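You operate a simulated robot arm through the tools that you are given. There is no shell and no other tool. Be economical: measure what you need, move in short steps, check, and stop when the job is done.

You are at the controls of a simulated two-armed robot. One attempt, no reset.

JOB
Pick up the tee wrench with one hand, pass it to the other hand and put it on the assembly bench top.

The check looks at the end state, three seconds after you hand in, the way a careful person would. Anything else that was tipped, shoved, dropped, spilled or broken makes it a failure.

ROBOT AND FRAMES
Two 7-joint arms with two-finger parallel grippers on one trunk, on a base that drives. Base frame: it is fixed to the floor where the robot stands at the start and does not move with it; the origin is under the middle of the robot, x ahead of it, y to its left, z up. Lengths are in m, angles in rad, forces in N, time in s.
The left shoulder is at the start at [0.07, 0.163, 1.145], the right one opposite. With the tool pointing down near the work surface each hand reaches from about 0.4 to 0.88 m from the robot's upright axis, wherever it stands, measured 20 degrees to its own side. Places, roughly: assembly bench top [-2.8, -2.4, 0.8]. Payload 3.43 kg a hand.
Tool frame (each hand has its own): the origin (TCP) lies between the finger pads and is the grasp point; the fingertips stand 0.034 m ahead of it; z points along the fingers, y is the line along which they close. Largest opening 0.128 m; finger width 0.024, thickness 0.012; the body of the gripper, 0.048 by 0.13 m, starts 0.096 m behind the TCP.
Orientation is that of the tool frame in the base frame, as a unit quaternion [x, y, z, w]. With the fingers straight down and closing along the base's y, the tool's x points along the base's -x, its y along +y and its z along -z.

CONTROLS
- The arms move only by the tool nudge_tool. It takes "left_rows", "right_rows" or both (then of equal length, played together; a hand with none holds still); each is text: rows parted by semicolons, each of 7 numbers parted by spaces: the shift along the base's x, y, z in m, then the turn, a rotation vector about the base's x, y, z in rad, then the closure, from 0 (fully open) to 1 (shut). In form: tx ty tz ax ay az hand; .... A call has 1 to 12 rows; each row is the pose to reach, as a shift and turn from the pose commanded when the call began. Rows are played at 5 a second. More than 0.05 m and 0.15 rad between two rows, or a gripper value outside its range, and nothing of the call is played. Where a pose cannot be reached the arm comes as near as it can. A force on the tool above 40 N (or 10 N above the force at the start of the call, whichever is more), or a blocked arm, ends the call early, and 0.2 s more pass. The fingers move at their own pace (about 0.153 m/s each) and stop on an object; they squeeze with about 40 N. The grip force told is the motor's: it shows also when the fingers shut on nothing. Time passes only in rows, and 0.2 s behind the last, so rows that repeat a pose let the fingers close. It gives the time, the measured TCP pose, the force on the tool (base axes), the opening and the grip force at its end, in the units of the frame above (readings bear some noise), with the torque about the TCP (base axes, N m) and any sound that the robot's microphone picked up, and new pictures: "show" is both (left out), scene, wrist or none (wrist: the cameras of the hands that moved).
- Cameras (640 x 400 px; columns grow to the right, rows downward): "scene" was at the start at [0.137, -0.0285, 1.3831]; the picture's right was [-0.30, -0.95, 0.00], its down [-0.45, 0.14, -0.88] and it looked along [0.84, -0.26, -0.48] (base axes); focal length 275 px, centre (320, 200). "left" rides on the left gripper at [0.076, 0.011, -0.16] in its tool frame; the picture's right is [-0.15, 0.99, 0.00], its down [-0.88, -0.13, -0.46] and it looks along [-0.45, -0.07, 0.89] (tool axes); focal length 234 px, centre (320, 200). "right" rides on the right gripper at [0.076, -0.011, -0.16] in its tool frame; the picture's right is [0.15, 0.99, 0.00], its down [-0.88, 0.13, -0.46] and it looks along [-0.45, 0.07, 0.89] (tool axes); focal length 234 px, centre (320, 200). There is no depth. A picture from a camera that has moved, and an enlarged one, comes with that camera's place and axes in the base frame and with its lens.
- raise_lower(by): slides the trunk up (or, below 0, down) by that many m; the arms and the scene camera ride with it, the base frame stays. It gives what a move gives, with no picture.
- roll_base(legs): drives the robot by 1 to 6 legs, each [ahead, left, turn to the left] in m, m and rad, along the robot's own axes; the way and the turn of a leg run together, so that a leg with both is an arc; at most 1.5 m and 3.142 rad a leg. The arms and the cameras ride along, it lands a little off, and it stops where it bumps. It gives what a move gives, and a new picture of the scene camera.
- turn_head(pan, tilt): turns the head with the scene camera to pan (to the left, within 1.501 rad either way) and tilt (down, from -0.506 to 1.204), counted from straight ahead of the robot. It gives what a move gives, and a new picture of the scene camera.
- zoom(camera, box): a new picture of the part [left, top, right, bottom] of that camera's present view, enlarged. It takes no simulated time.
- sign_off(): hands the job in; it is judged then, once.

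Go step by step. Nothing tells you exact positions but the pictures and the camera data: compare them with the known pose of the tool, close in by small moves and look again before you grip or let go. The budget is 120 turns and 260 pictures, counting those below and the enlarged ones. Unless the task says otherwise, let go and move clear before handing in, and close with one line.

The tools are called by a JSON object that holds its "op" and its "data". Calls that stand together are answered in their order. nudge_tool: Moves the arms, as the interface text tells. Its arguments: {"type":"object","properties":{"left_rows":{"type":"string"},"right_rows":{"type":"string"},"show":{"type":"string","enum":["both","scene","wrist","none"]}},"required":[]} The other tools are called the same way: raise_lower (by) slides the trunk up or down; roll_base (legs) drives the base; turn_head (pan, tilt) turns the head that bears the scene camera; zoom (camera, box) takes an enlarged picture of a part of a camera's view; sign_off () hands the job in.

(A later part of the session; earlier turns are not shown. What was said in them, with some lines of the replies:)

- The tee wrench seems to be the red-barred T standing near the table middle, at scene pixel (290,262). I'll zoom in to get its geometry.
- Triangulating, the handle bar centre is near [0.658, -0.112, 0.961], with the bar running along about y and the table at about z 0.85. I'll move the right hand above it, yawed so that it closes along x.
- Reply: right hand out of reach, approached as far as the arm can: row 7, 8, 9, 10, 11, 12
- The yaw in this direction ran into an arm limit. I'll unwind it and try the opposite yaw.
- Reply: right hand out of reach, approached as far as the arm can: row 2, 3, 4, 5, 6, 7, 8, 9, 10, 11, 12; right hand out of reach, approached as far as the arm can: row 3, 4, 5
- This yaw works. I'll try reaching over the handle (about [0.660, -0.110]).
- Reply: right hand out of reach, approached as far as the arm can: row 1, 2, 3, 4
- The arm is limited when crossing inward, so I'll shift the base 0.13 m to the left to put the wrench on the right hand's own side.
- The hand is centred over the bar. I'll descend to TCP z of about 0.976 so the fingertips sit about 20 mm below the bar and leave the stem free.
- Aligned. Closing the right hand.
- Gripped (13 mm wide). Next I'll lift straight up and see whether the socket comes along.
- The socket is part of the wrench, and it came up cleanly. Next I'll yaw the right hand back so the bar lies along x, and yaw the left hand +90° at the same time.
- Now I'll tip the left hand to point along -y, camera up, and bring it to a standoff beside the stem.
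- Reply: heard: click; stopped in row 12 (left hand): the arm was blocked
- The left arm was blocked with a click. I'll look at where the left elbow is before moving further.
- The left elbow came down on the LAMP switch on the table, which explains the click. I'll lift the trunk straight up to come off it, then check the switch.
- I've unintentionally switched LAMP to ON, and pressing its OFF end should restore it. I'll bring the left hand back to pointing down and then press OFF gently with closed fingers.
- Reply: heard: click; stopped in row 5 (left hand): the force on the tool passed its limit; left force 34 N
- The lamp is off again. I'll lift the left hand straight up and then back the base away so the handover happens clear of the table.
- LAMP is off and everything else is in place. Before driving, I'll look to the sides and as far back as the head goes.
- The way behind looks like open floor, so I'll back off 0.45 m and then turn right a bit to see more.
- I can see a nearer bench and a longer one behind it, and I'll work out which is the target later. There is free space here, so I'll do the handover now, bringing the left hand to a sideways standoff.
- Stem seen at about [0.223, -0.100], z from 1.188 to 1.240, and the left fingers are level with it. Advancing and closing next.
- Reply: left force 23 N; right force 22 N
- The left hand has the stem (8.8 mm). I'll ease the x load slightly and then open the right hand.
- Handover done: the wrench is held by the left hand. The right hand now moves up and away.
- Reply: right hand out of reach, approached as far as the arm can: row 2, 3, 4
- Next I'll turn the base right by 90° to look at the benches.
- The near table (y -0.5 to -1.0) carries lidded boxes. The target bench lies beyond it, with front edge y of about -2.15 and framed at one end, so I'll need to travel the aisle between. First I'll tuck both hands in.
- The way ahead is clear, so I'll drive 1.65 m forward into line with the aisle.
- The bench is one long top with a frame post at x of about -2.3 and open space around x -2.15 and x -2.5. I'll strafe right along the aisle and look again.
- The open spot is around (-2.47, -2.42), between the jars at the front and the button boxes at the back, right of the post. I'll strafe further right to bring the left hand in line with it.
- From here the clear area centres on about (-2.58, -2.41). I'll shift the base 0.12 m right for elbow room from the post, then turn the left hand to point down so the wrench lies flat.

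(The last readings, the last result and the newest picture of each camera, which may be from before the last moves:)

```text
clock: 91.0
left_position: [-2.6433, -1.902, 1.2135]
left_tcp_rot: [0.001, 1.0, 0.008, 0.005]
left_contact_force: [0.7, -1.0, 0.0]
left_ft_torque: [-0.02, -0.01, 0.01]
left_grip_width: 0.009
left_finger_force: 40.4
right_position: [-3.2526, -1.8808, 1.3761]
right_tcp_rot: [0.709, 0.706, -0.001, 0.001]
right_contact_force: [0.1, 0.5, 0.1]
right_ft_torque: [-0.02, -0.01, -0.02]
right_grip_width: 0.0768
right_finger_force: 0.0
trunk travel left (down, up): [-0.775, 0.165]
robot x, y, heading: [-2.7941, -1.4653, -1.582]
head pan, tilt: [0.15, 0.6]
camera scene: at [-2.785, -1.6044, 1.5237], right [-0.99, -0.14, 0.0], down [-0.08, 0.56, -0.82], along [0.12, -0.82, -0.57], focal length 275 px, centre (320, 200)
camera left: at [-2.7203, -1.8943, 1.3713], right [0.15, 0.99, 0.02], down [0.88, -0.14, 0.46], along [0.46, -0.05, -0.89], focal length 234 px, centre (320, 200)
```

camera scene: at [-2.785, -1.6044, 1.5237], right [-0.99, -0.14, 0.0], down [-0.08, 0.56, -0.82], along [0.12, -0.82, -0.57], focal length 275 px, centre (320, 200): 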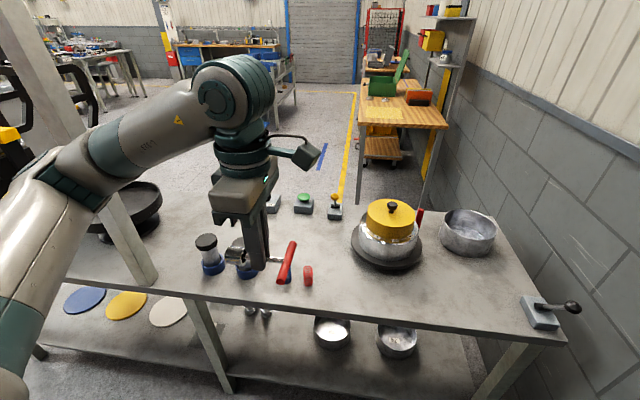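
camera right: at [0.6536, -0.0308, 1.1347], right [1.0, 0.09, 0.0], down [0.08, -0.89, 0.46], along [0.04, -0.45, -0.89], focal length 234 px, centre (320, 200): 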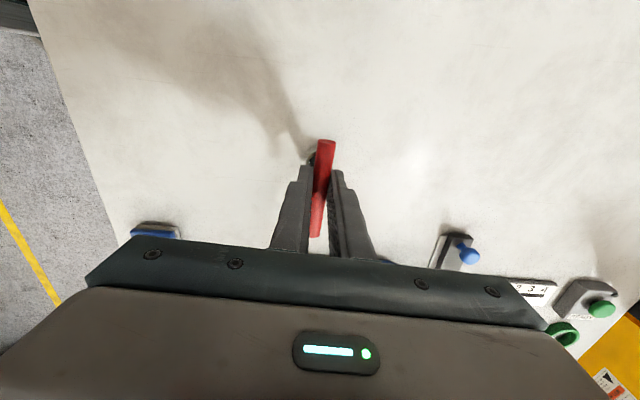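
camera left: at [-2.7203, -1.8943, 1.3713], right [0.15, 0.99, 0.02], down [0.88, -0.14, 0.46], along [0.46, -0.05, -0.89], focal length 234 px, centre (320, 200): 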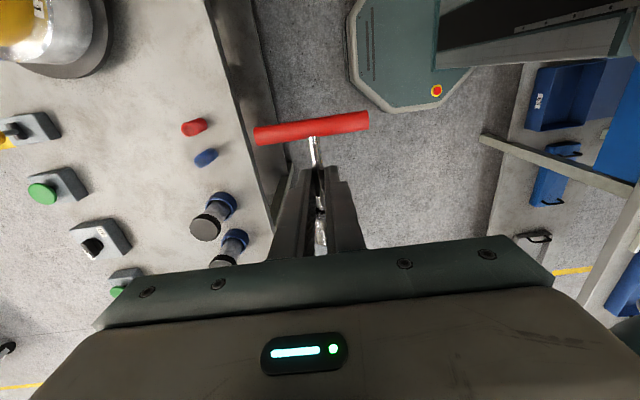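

The wrench now hangs flat under the left hand, and everything on the bench is well below it. I'll drive 0.18 m closer to the bench.

{"op": "roll_base", "data": {"legs": [[0.18, 0, 0]]}}

{"op": "nudge_tool", "data": {"left_rows": "0.01 -0.04 0 0 0 0 1; 0.02 -0.08 0 0 0 0 1; 0.03 -0.12 0 0 0 0 1; 0.04 -0.16 0 0 0 0 1; 0.04 -0.2 0 0 0 0 1; 0.04 -0.24 0 0 0 0 1; 0.04 -0.28 0 0 0 0 1; 0.04 -0.32 0 0 0 0 1; 0.04 -0.33 0 0 0 0 1"}}

```text
clock: 92.5
left_position: [-2.6416, -2.078, 1.2129]
left_tcp_rot: [0.0, 1.0, 0.006, 0.003]
left_contact_force: [-0.2, 0.3, -1.0]
left_ft_torque: [-0.01, -0.05, 0.03]
left_grip_width: 0.0088
left_finger_force: 39.7
right_position: [-3.2523, -2.0562, 1.3775]
right_tcp_rot: [0.708, 0.706, -0.001, 0.001]
right_contact_force: [0.3, 0.6, 1.0]
right_ft_torque: [-0.04, -0.03, 0.0]
right_grip_width: 0.077
right_finger_force: 0.2
trunk travel left (down, up): [-0.775, 0.165]
robot x, y, heading: [-2.8008, -1.6433, -1.578]
head pan, tilt: [0.15, 0.6]
camera scene: at [-2.7845, -1.7793, 1.5241], right [-0.99, -0.14, 0.0], down [-0.08, 0.56, -0.83], along [0.12, -0.82, -0.56], focal length 275 px, centre (320, 200)
```

scene: 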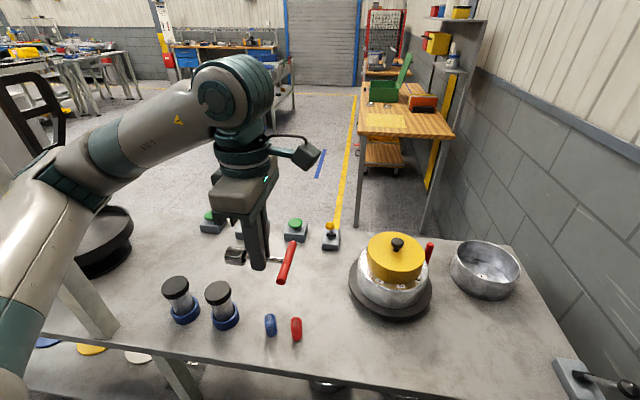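

```text
clock: 94.5
left_position: [-2.6033, -2.4128, 1.2125]
left_tcp_rot: [0.0, 1.0, 0.007, 0.005]
left_contact_force: [0.2, 0.2, -0.3]
left_ft_torque: [-0.01, -0.02, 0.01]
left_grip_width: 0.0088
left_finger_force: 40.2
right_position: [-3.2515, -2.0592, 1.3755]
right_tcp_rot: [0.708, 0.706, 0.0, 0.0]
right_contact_force: [0.7, 0.6, 0.0]
right_ft_torque: [-0.01, 0.02, -0.01]
right_grip_width: 0.0768
right_finger_force: 0.1
trunk travel left (down, up): [-0.775, 0.165]
robot x, y, heading: [-2.8, -1.6419, -1.572]
head pan, tilt: [0.15, 0.6]
camera scene: at [-2.7847, -1.7825, 1.5237], right [-0.99, -0.14, 0.0], down [-0.08, 0.56, -0.82], along [0.12, -0.82, -0.57], focal length 275 px, centre (320, 200)
camera left: at [-2.6796, -2.4037, 1.3708], right [0.15, 0.99, 0.02], down [0.88, -0.14, 0.46], along [0.46, -0.05, -0.89], focal length 234 px, centre (320, 200)
```

scene: 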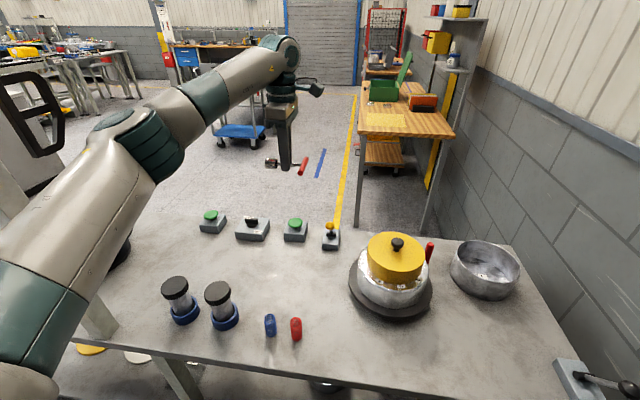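
left: 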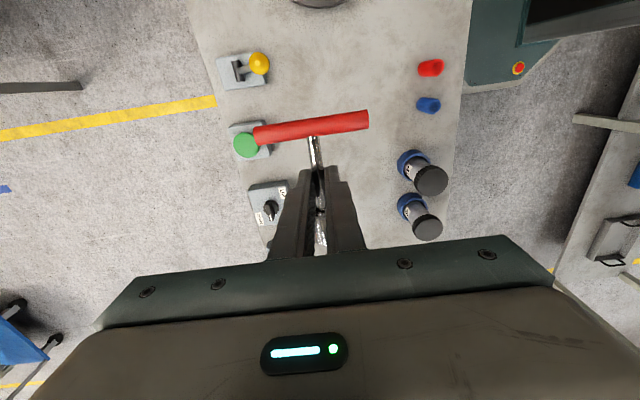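

The spot is central between jars and button boxes. Before descending I'll check the left arm's clearance to the frame post.

{"op": "turn_head", "data": {"pan": 0.8, "tilt": 0.6}}

```text
clock: 95.5
left_position: [-2.6039, -2.4123, 1.2126]
left_tcp_rot: [0.0, 1.0, 0.007, 0.003]
left_contact_force: [0.5, 0.4, 0.1]
left_ft_torque: [-0.02, -0.02, -0.01]
left_grip_width: 0.009
left_finger_force: 40.2
right_position: [-3.2527, -2.0582, 1.3748]
right_tcp_rot: [0.708, 0.706, 0.0, 0.001]
right_contact_force: [-0.2, 0.0, -0.6]
right_ft_torque: [0.05, 0.03, -0.03]
right_grip_width: 0.0768
right_finger_force: 0.2
trunk travel left (down, up): [-0.775, 0.165]
robot x, y, heading: [-2.7958, -1.6427, -1.575]
head pan, tilt: [0.799, 0.6]
camera scene: at [-2.7347, -1.7572, 1.5237], right [-0.7, -0.71, 0.0], down [-0.4, 0.4, -0.82], along [0.59, -0.58, -0.57], focal length 275 px, centre (320, 200)
```

scene: 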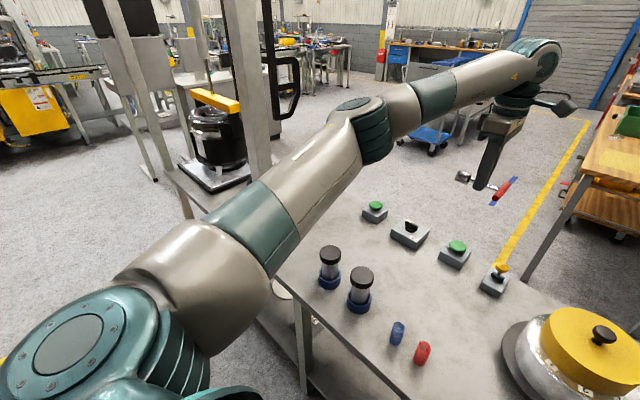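

Clearance to the post is about 0.3 m. I'll lower the trunk by 0.15 m, then descend with the arm in steps, tilting slightly so both the socket and the bar touch down.

{"op": "raise_lower", "data": {"by": -0.15}}

{"op": "nudge_tool", "data": {"left_rows": "0 0.028 -0.03 0 0 0 1; 0 0.028 -0.07 0 0 0 1; 0 0.028 -0.11 0 -0.05 0 1; 0 0.028 -0.14 0 -0.1 0 1; 0 0.028 -0.16 0 -0.1 0 1; 0 0.028 -0.175 0 -0.1 0 1; 0 0.028 -0.185 0 -0.1 0 1; 0 0.028 -0.185 0 -0.1 0 1"}}

{"op": "zoom", "data": {"camera": "scene", "box": [360, 140, 560, 280]}}

```text
clock: 97.3
left_position: [-2.6046, -2.412, 1.0625]
left_tcp_rot: [0.001, 1.0, 0.007, 0.004]
left_contact_force: [0.1, -0.1, 0.6]
left_ft_torque: [0.0, -0.03, 0.0]
left_grip_width: 0.0088
left_finger_force: 39.9
right_position: [-3.2526, -2.0599, 1.2266]
right_tcp_rot: [0.709, 0.706, 0.0, -0.001]
right_contact_force: [-0.7, -0.5, -0.5]
right_ft_torque: [0.02, 0.0, -0.01]
right_grip_width: 0.0766
right_finger_force: 0.1
trunk travel left (down, up): [-0.625, 0.315]
robot x, y, heading: [-2.798, -1.6427, -1.573]
head pan, tilt: [0.799, 0.6]
```

```text
clock: 99.1
left_position: [-2.6044, -2.3846, 0.8767]
left_tcp_rot: [0.0, 0.999, 0.007, 0.054]
left_contact_force: [-0.8, -0.2, 0.3]
left_ft_torque: [-0.01, 0.01, -0.02]
left_grip_width: 0.0088
left_finger_force: 39.8
right_position: [-3.2524, -2.0596, 1.2263]
right_tcp_rot: [0.708, 0.706, -0.001, 0.0]
right_contact_force: [-0.1, 0.3, -0.6]
right_ft_torque: [0.02, -0.01, 0.02]
right_grip_width: 0.077
right_finger_force: 0.0
trunk travel left (down, up): [-0.625, 0.315]
robot x, y, heading: [-2.7954, -1.6418, -1.575]
head pan, tilt: [0.799, 0.6]
camera scene: at [-2.7344, -1.7568, 1.3737], right [-0.7, -0.71, 0.0], down [-0.4, 0.4, -0.82], along [0.59, -0.58, -0.57], focal length 275 px, centre (320, 200)
camera left: at [-2.6965, -2.3753, 1.0273], right [0.14, 0.99, 0.03], down [0.83, -0.14, 0.55], along [0.54, -0.05, -0.84], focal length 234 px, centre (320, 200)
```

scene: 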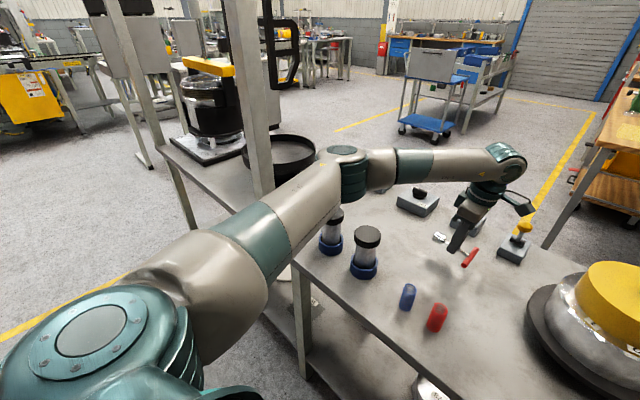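
left: 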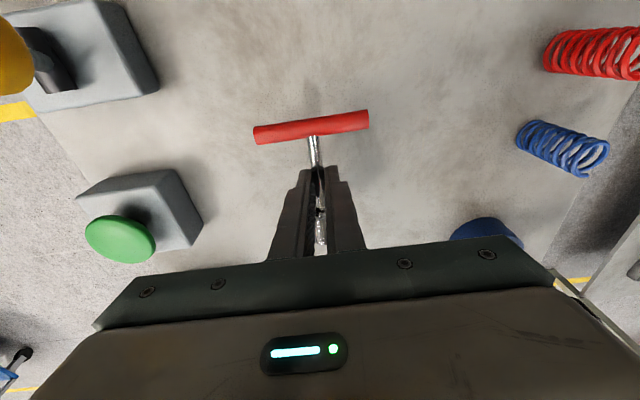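

```text
2.86 times, centred on (460, 210) of scene
camera zoom: at [-2.7344, -1.7568, 1.3737], right [-0.7, -0.71, 0.0], down [-0.4, 0.4, -0.82], along [0.59, -0.58, -0.57], focal length 787 px, centre (-80, 171)
```

zoom: 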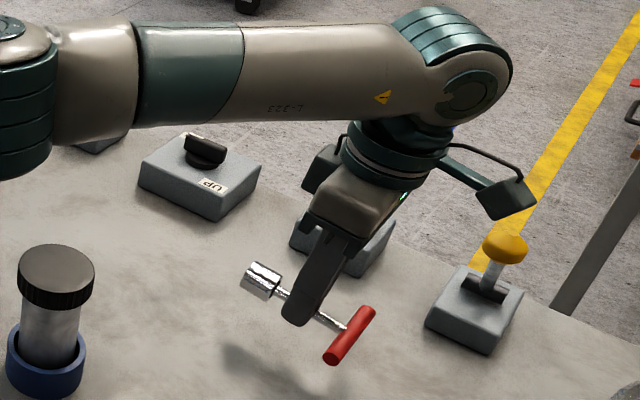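

{"op": "nudge_tool", "data": {"left_rows": "0 0 -0.01 0 0 0 1; 0 0 -0.02 0 0 0 1; 0 0 -0.027 0 0 0 1; 0 0 -0.032 0 0 0 1", "show": "wrist"}}

{"op": "zoom", "data": {"camera": "scene", "box": [410, 190, 510, 290]}}

```text
clock: 100.1
left_position: [-2.603, -2.3853, 0.8452]
left_tcp_rot: [0.0, 0.999, 0.008, 0.054]
left_contact_force: [0.2, 0.0, -0.6]
left_ft_torque: [0.02, 0.02, -0.01]
left_grip_width: 0.0087
left_finger_force: 39.5
right_position: [-3.2518, -2.0599, 1.2257]
right_tcp_rot: [0.709, 0.706, 0.0, 0.0]
right_contact_force: [0.0, 0.6, 0.1]
right_ft_torque: [0.06, -0.02, -0.01]
right_grip_width: 0.0769
right_finger_force: 0.1
trunk travel left (down, up): [-0.625, 0.315]
robot x, y, heading: [-2.7963, -1.6406, -1.576]
head pan, tilt: [0.799, 0.6]
camera left: at [-2.6959, -2.3765, 0.9949], right [0.14, 0.99, 0.03], down [0.83, -0.14, 0.55], along [0.54, -0.05, -0.84], focal length 234 px, centre (320, 200)
```

left: 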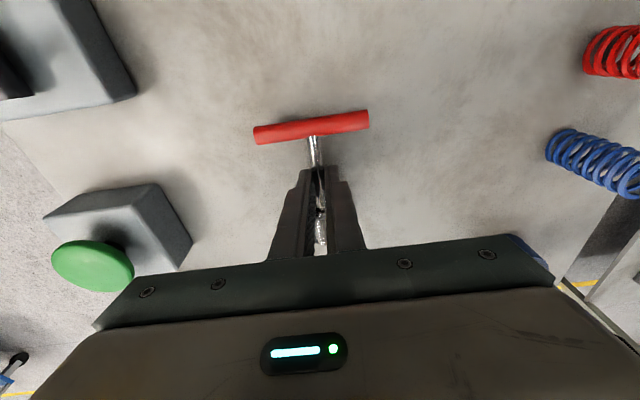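

```text
4.00 times, centred on (460, 240) of scene
camera zoom: at [-2.7343, -1.757, 1.3737], right [-0.7, -0.71, 0.0], down [-0.4, 0.4, -0.82], along [0.59, -0.58, -0.57], focal length 1102 px, centre (-240, 40)
```

zoom: 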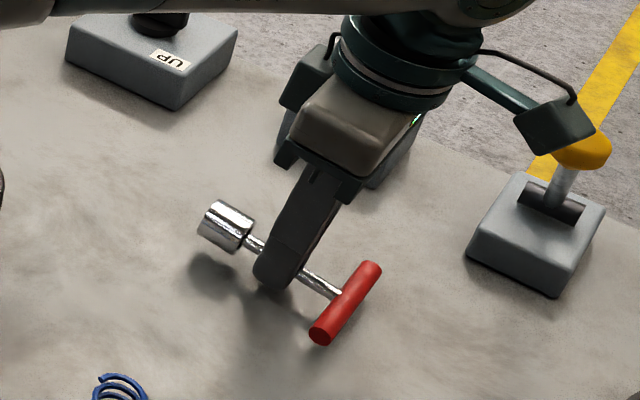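

Still a couple of cm above, judging by the shadows. Continuing in small steps.

{"op": "nudge_tool", "data": {"left_rows": "0 0 -0.004 0 0 0 1; 0 0 -0.008 0 0 0 1; 0 0 -0.012 0 0 0 1; 0 0 -0.012 0 0 0 1", "show": "none"}}

{"op": "zoom", "data": {"camera": "scene", "box": [410, 190, 510, 290]}}

```text
clock: 101.1
left_position: [-2.6039, -2.3838, 0.835]
left_tcp_rot: [0.0, 0.999, 0.006, 0.053]
left_contact_force: [0.6, -0.4, 8.9]
left_ft_torque: [-0.14, 0.04, 0.01]
left_grip_width: 0.009
left_finger_force: 40.1
right_position: [-3.2536, -2.0584, 1.2263]
right_tcp_rot: [0.709, 0.706, -0.001, 0.0]
right_contact_force: [0.6, -0.2, -0.9]
right_ft_torque: [-0.04, 0.0, 0.02]
right_grip_width: 0.0768
right_finger_force: 0.1
trunk travel left (down, up): [-0.625, 0.315]
robot x, y, heading: [-2.7966, -1.6447, -1.576]
head pan, tilt: [0.799, 0.6]
```

```text
4.00 times, centred on (460, 240) of scene
camera zoom: at [-2.7345, -1.7556, 1.374], right [-0.7, -0.71, 0.0], down [-0.4, 0.4, -0.83], along [0.59, -0.58, -0.56], focal length 1102 px, centre (-240, 40)
```

zoom: 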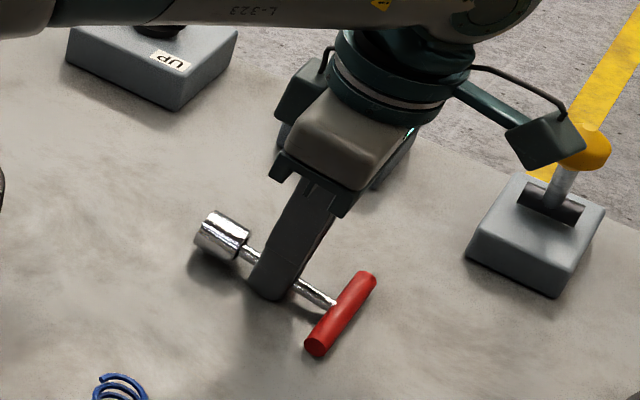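

Contact (about 9 N) at the expected height. I'll ease up 1 mm and open the fingers partially.

{"op": "nudge_tool", "data": {"left_rows": "0 0 0.001 0 0 0 1; 0 0 0.001 0 0 0 0.93; 0 0 0.001 0 0 0 0.85; 0 0 0.001 0 0 0 0.75; 0 0 0.001 0 0 0 0.6; 0 0 0.001 0 0 0 0.6", "show": "wrist"}}

{"op": "zoom", "data": {"camera": "scene", "box": [410, 190, 510, 290]}}

```text
clock: 102.5
left_position: [-2.6045, -2.3829, 0.836]
left_tcp_rot: [0.0, 0.998, 0.005, 0.055]
left_contact_force: [-0.6, 3.7, 8.9]
left_ft_torque: [-0.08, 0.07, -0.05]
left_grip_width: 0.0486
left_finger_force: 0.0
right_position: [-3.2531, -2.0575, 1.2257]
right_tcp_rot: [0.709, 0.706, 0.0, 0.001]
right_contact_force: [0.0, -0.6, 0.6]
right_ft_torque: [-0.03, 0.0, 0.04]
right_grip_width: 0.0767
right_finger_force: 0.1
trunk travel left (down, up): [-0.625, 0.315]
robot x, y, heading: [-2.795, -1.6425, -1.576]
head pan, tilt: [0.799, 0.6]
camera left: at [-2.6957, -2.374, 0.9855], right [0.14, 0.99, 0.03], down [0.83, -0.14, 0.55], along [0.54, -0.05, -0.84], focal length 234 px, centre (320, 200)
```

left: 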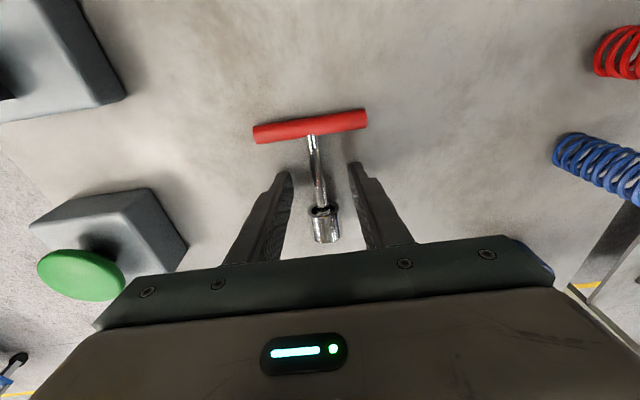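

```text
4.00 times, centred on (460, 240) of scene
camera zoom: at [-2.7347, -1.7549, 1.3739], right [-0.7, -0.71, 0.0], down [-0.4, 0.39, -0.83], along [0.59, -0.58, -0.56], focal length 1102 px, centre (-240, 40)
```

zoom: 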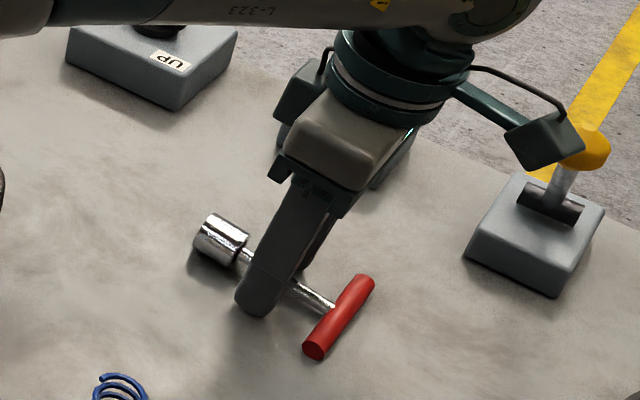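

Released, with the wrench resting on the bench top. Raising the hand straight up.

{"op": "nudge_tool", "data": {"left_rows": "0 0 0.01 0 0 0 0.6; 0 0 0.03 0 0 0 0.6; 0 0 0.07 0 0 0 0.6; 0 0 0.11 0 0 0 0.6; 0 0 0.15 0 0 0 0.6; 0 0 0.19 0 0 0 0.6; 0 0 0.22 0 0 0 0.6"}}

{"op": "zoom", "data": {"camera": "scene", "box": [390, 180, 530, 290]}}

```text
clock: 104.1
left_position: [-2.604, -2.3809, 1.0537]
left_tcp_rot: [0.001, 0.999, 0.007, 0.054]
left_contact_force: [-0.2, -0.5, -0.2]
left_ft_torque: [-0.03, -0.01, 0.0]
left_grip_width: 0.0511
left_finger_force: 0.0
right_position: [-3.2537, -2.0587, 1.226]
right_tcp_rot: [0.709, 0.706, 0.0, 0.001]
right_contact_force: [0.0, -0.3, -0.2]
right_ft_torque: [-0.04, -0.02, 0.01]
right_grip_width: 0.0769
right_finger_force: 0.1
trunk travel left (down, up): [-0.625, 0.315]
robot x, y, heading: [-2.7987, -1.6404, -1.575]
head pan, tilt: [0.799, 0.6]
camera scene: at [-2.7348, -1.7561, 1.3737], right [-0.7, -0.71, 0.0], down [-0.4, 0.4, -0.83], along [0.59, -0.58, -0.56], focal length 275 px, centre (320, 200)
camera left: at [-2.6956, -2.3742, 1.2046], right [0.14, 0.99, 0.03], down [0.83, -0.14, 0.55], along [0.54, -0.05, -0.84], focal length 234 px, centre (320, 200)
```

scene: 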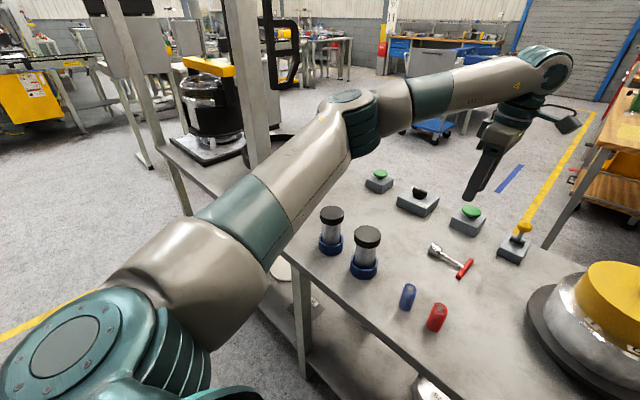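
left: 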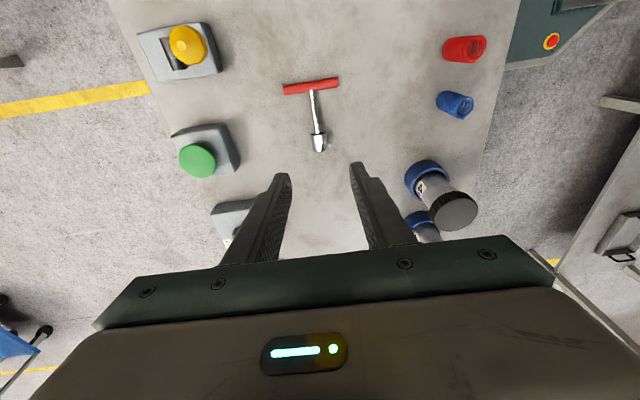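

```text
3.64 times, centred on (460, 235) of scene
camera zoom: at [-2.7348, -1.7561, 1.3737], right [-0.7, -0.71, 0.0], down [-0.4, 0.4, -0.83], along [0.59, -0.58, -0.56], focal length 1001 px, centre (-189, 73)
```

zoom: 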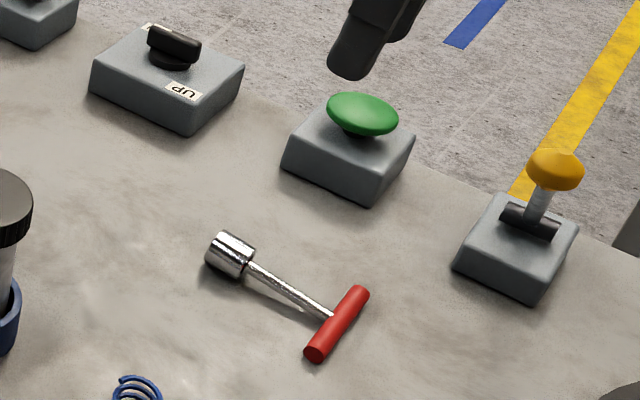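

The wrench lies flat and still on the bench, with both hands empty and clear and the neighbouring items untouched. I'm handing in now.

{"op": "sign_off", "data": {}}

```text
The job is handed in.
```

The tee wrench is lying flat on the assembly bench top: the right hand picked it up, passed it to the left, and the left put it down. While setting up the handover, the left elbow knocked the LAMP switch on the first table to ON. I pressed it back to OFF and checked it in the picture; I never saw its setting beforehand, but the click at contact points to OFF.
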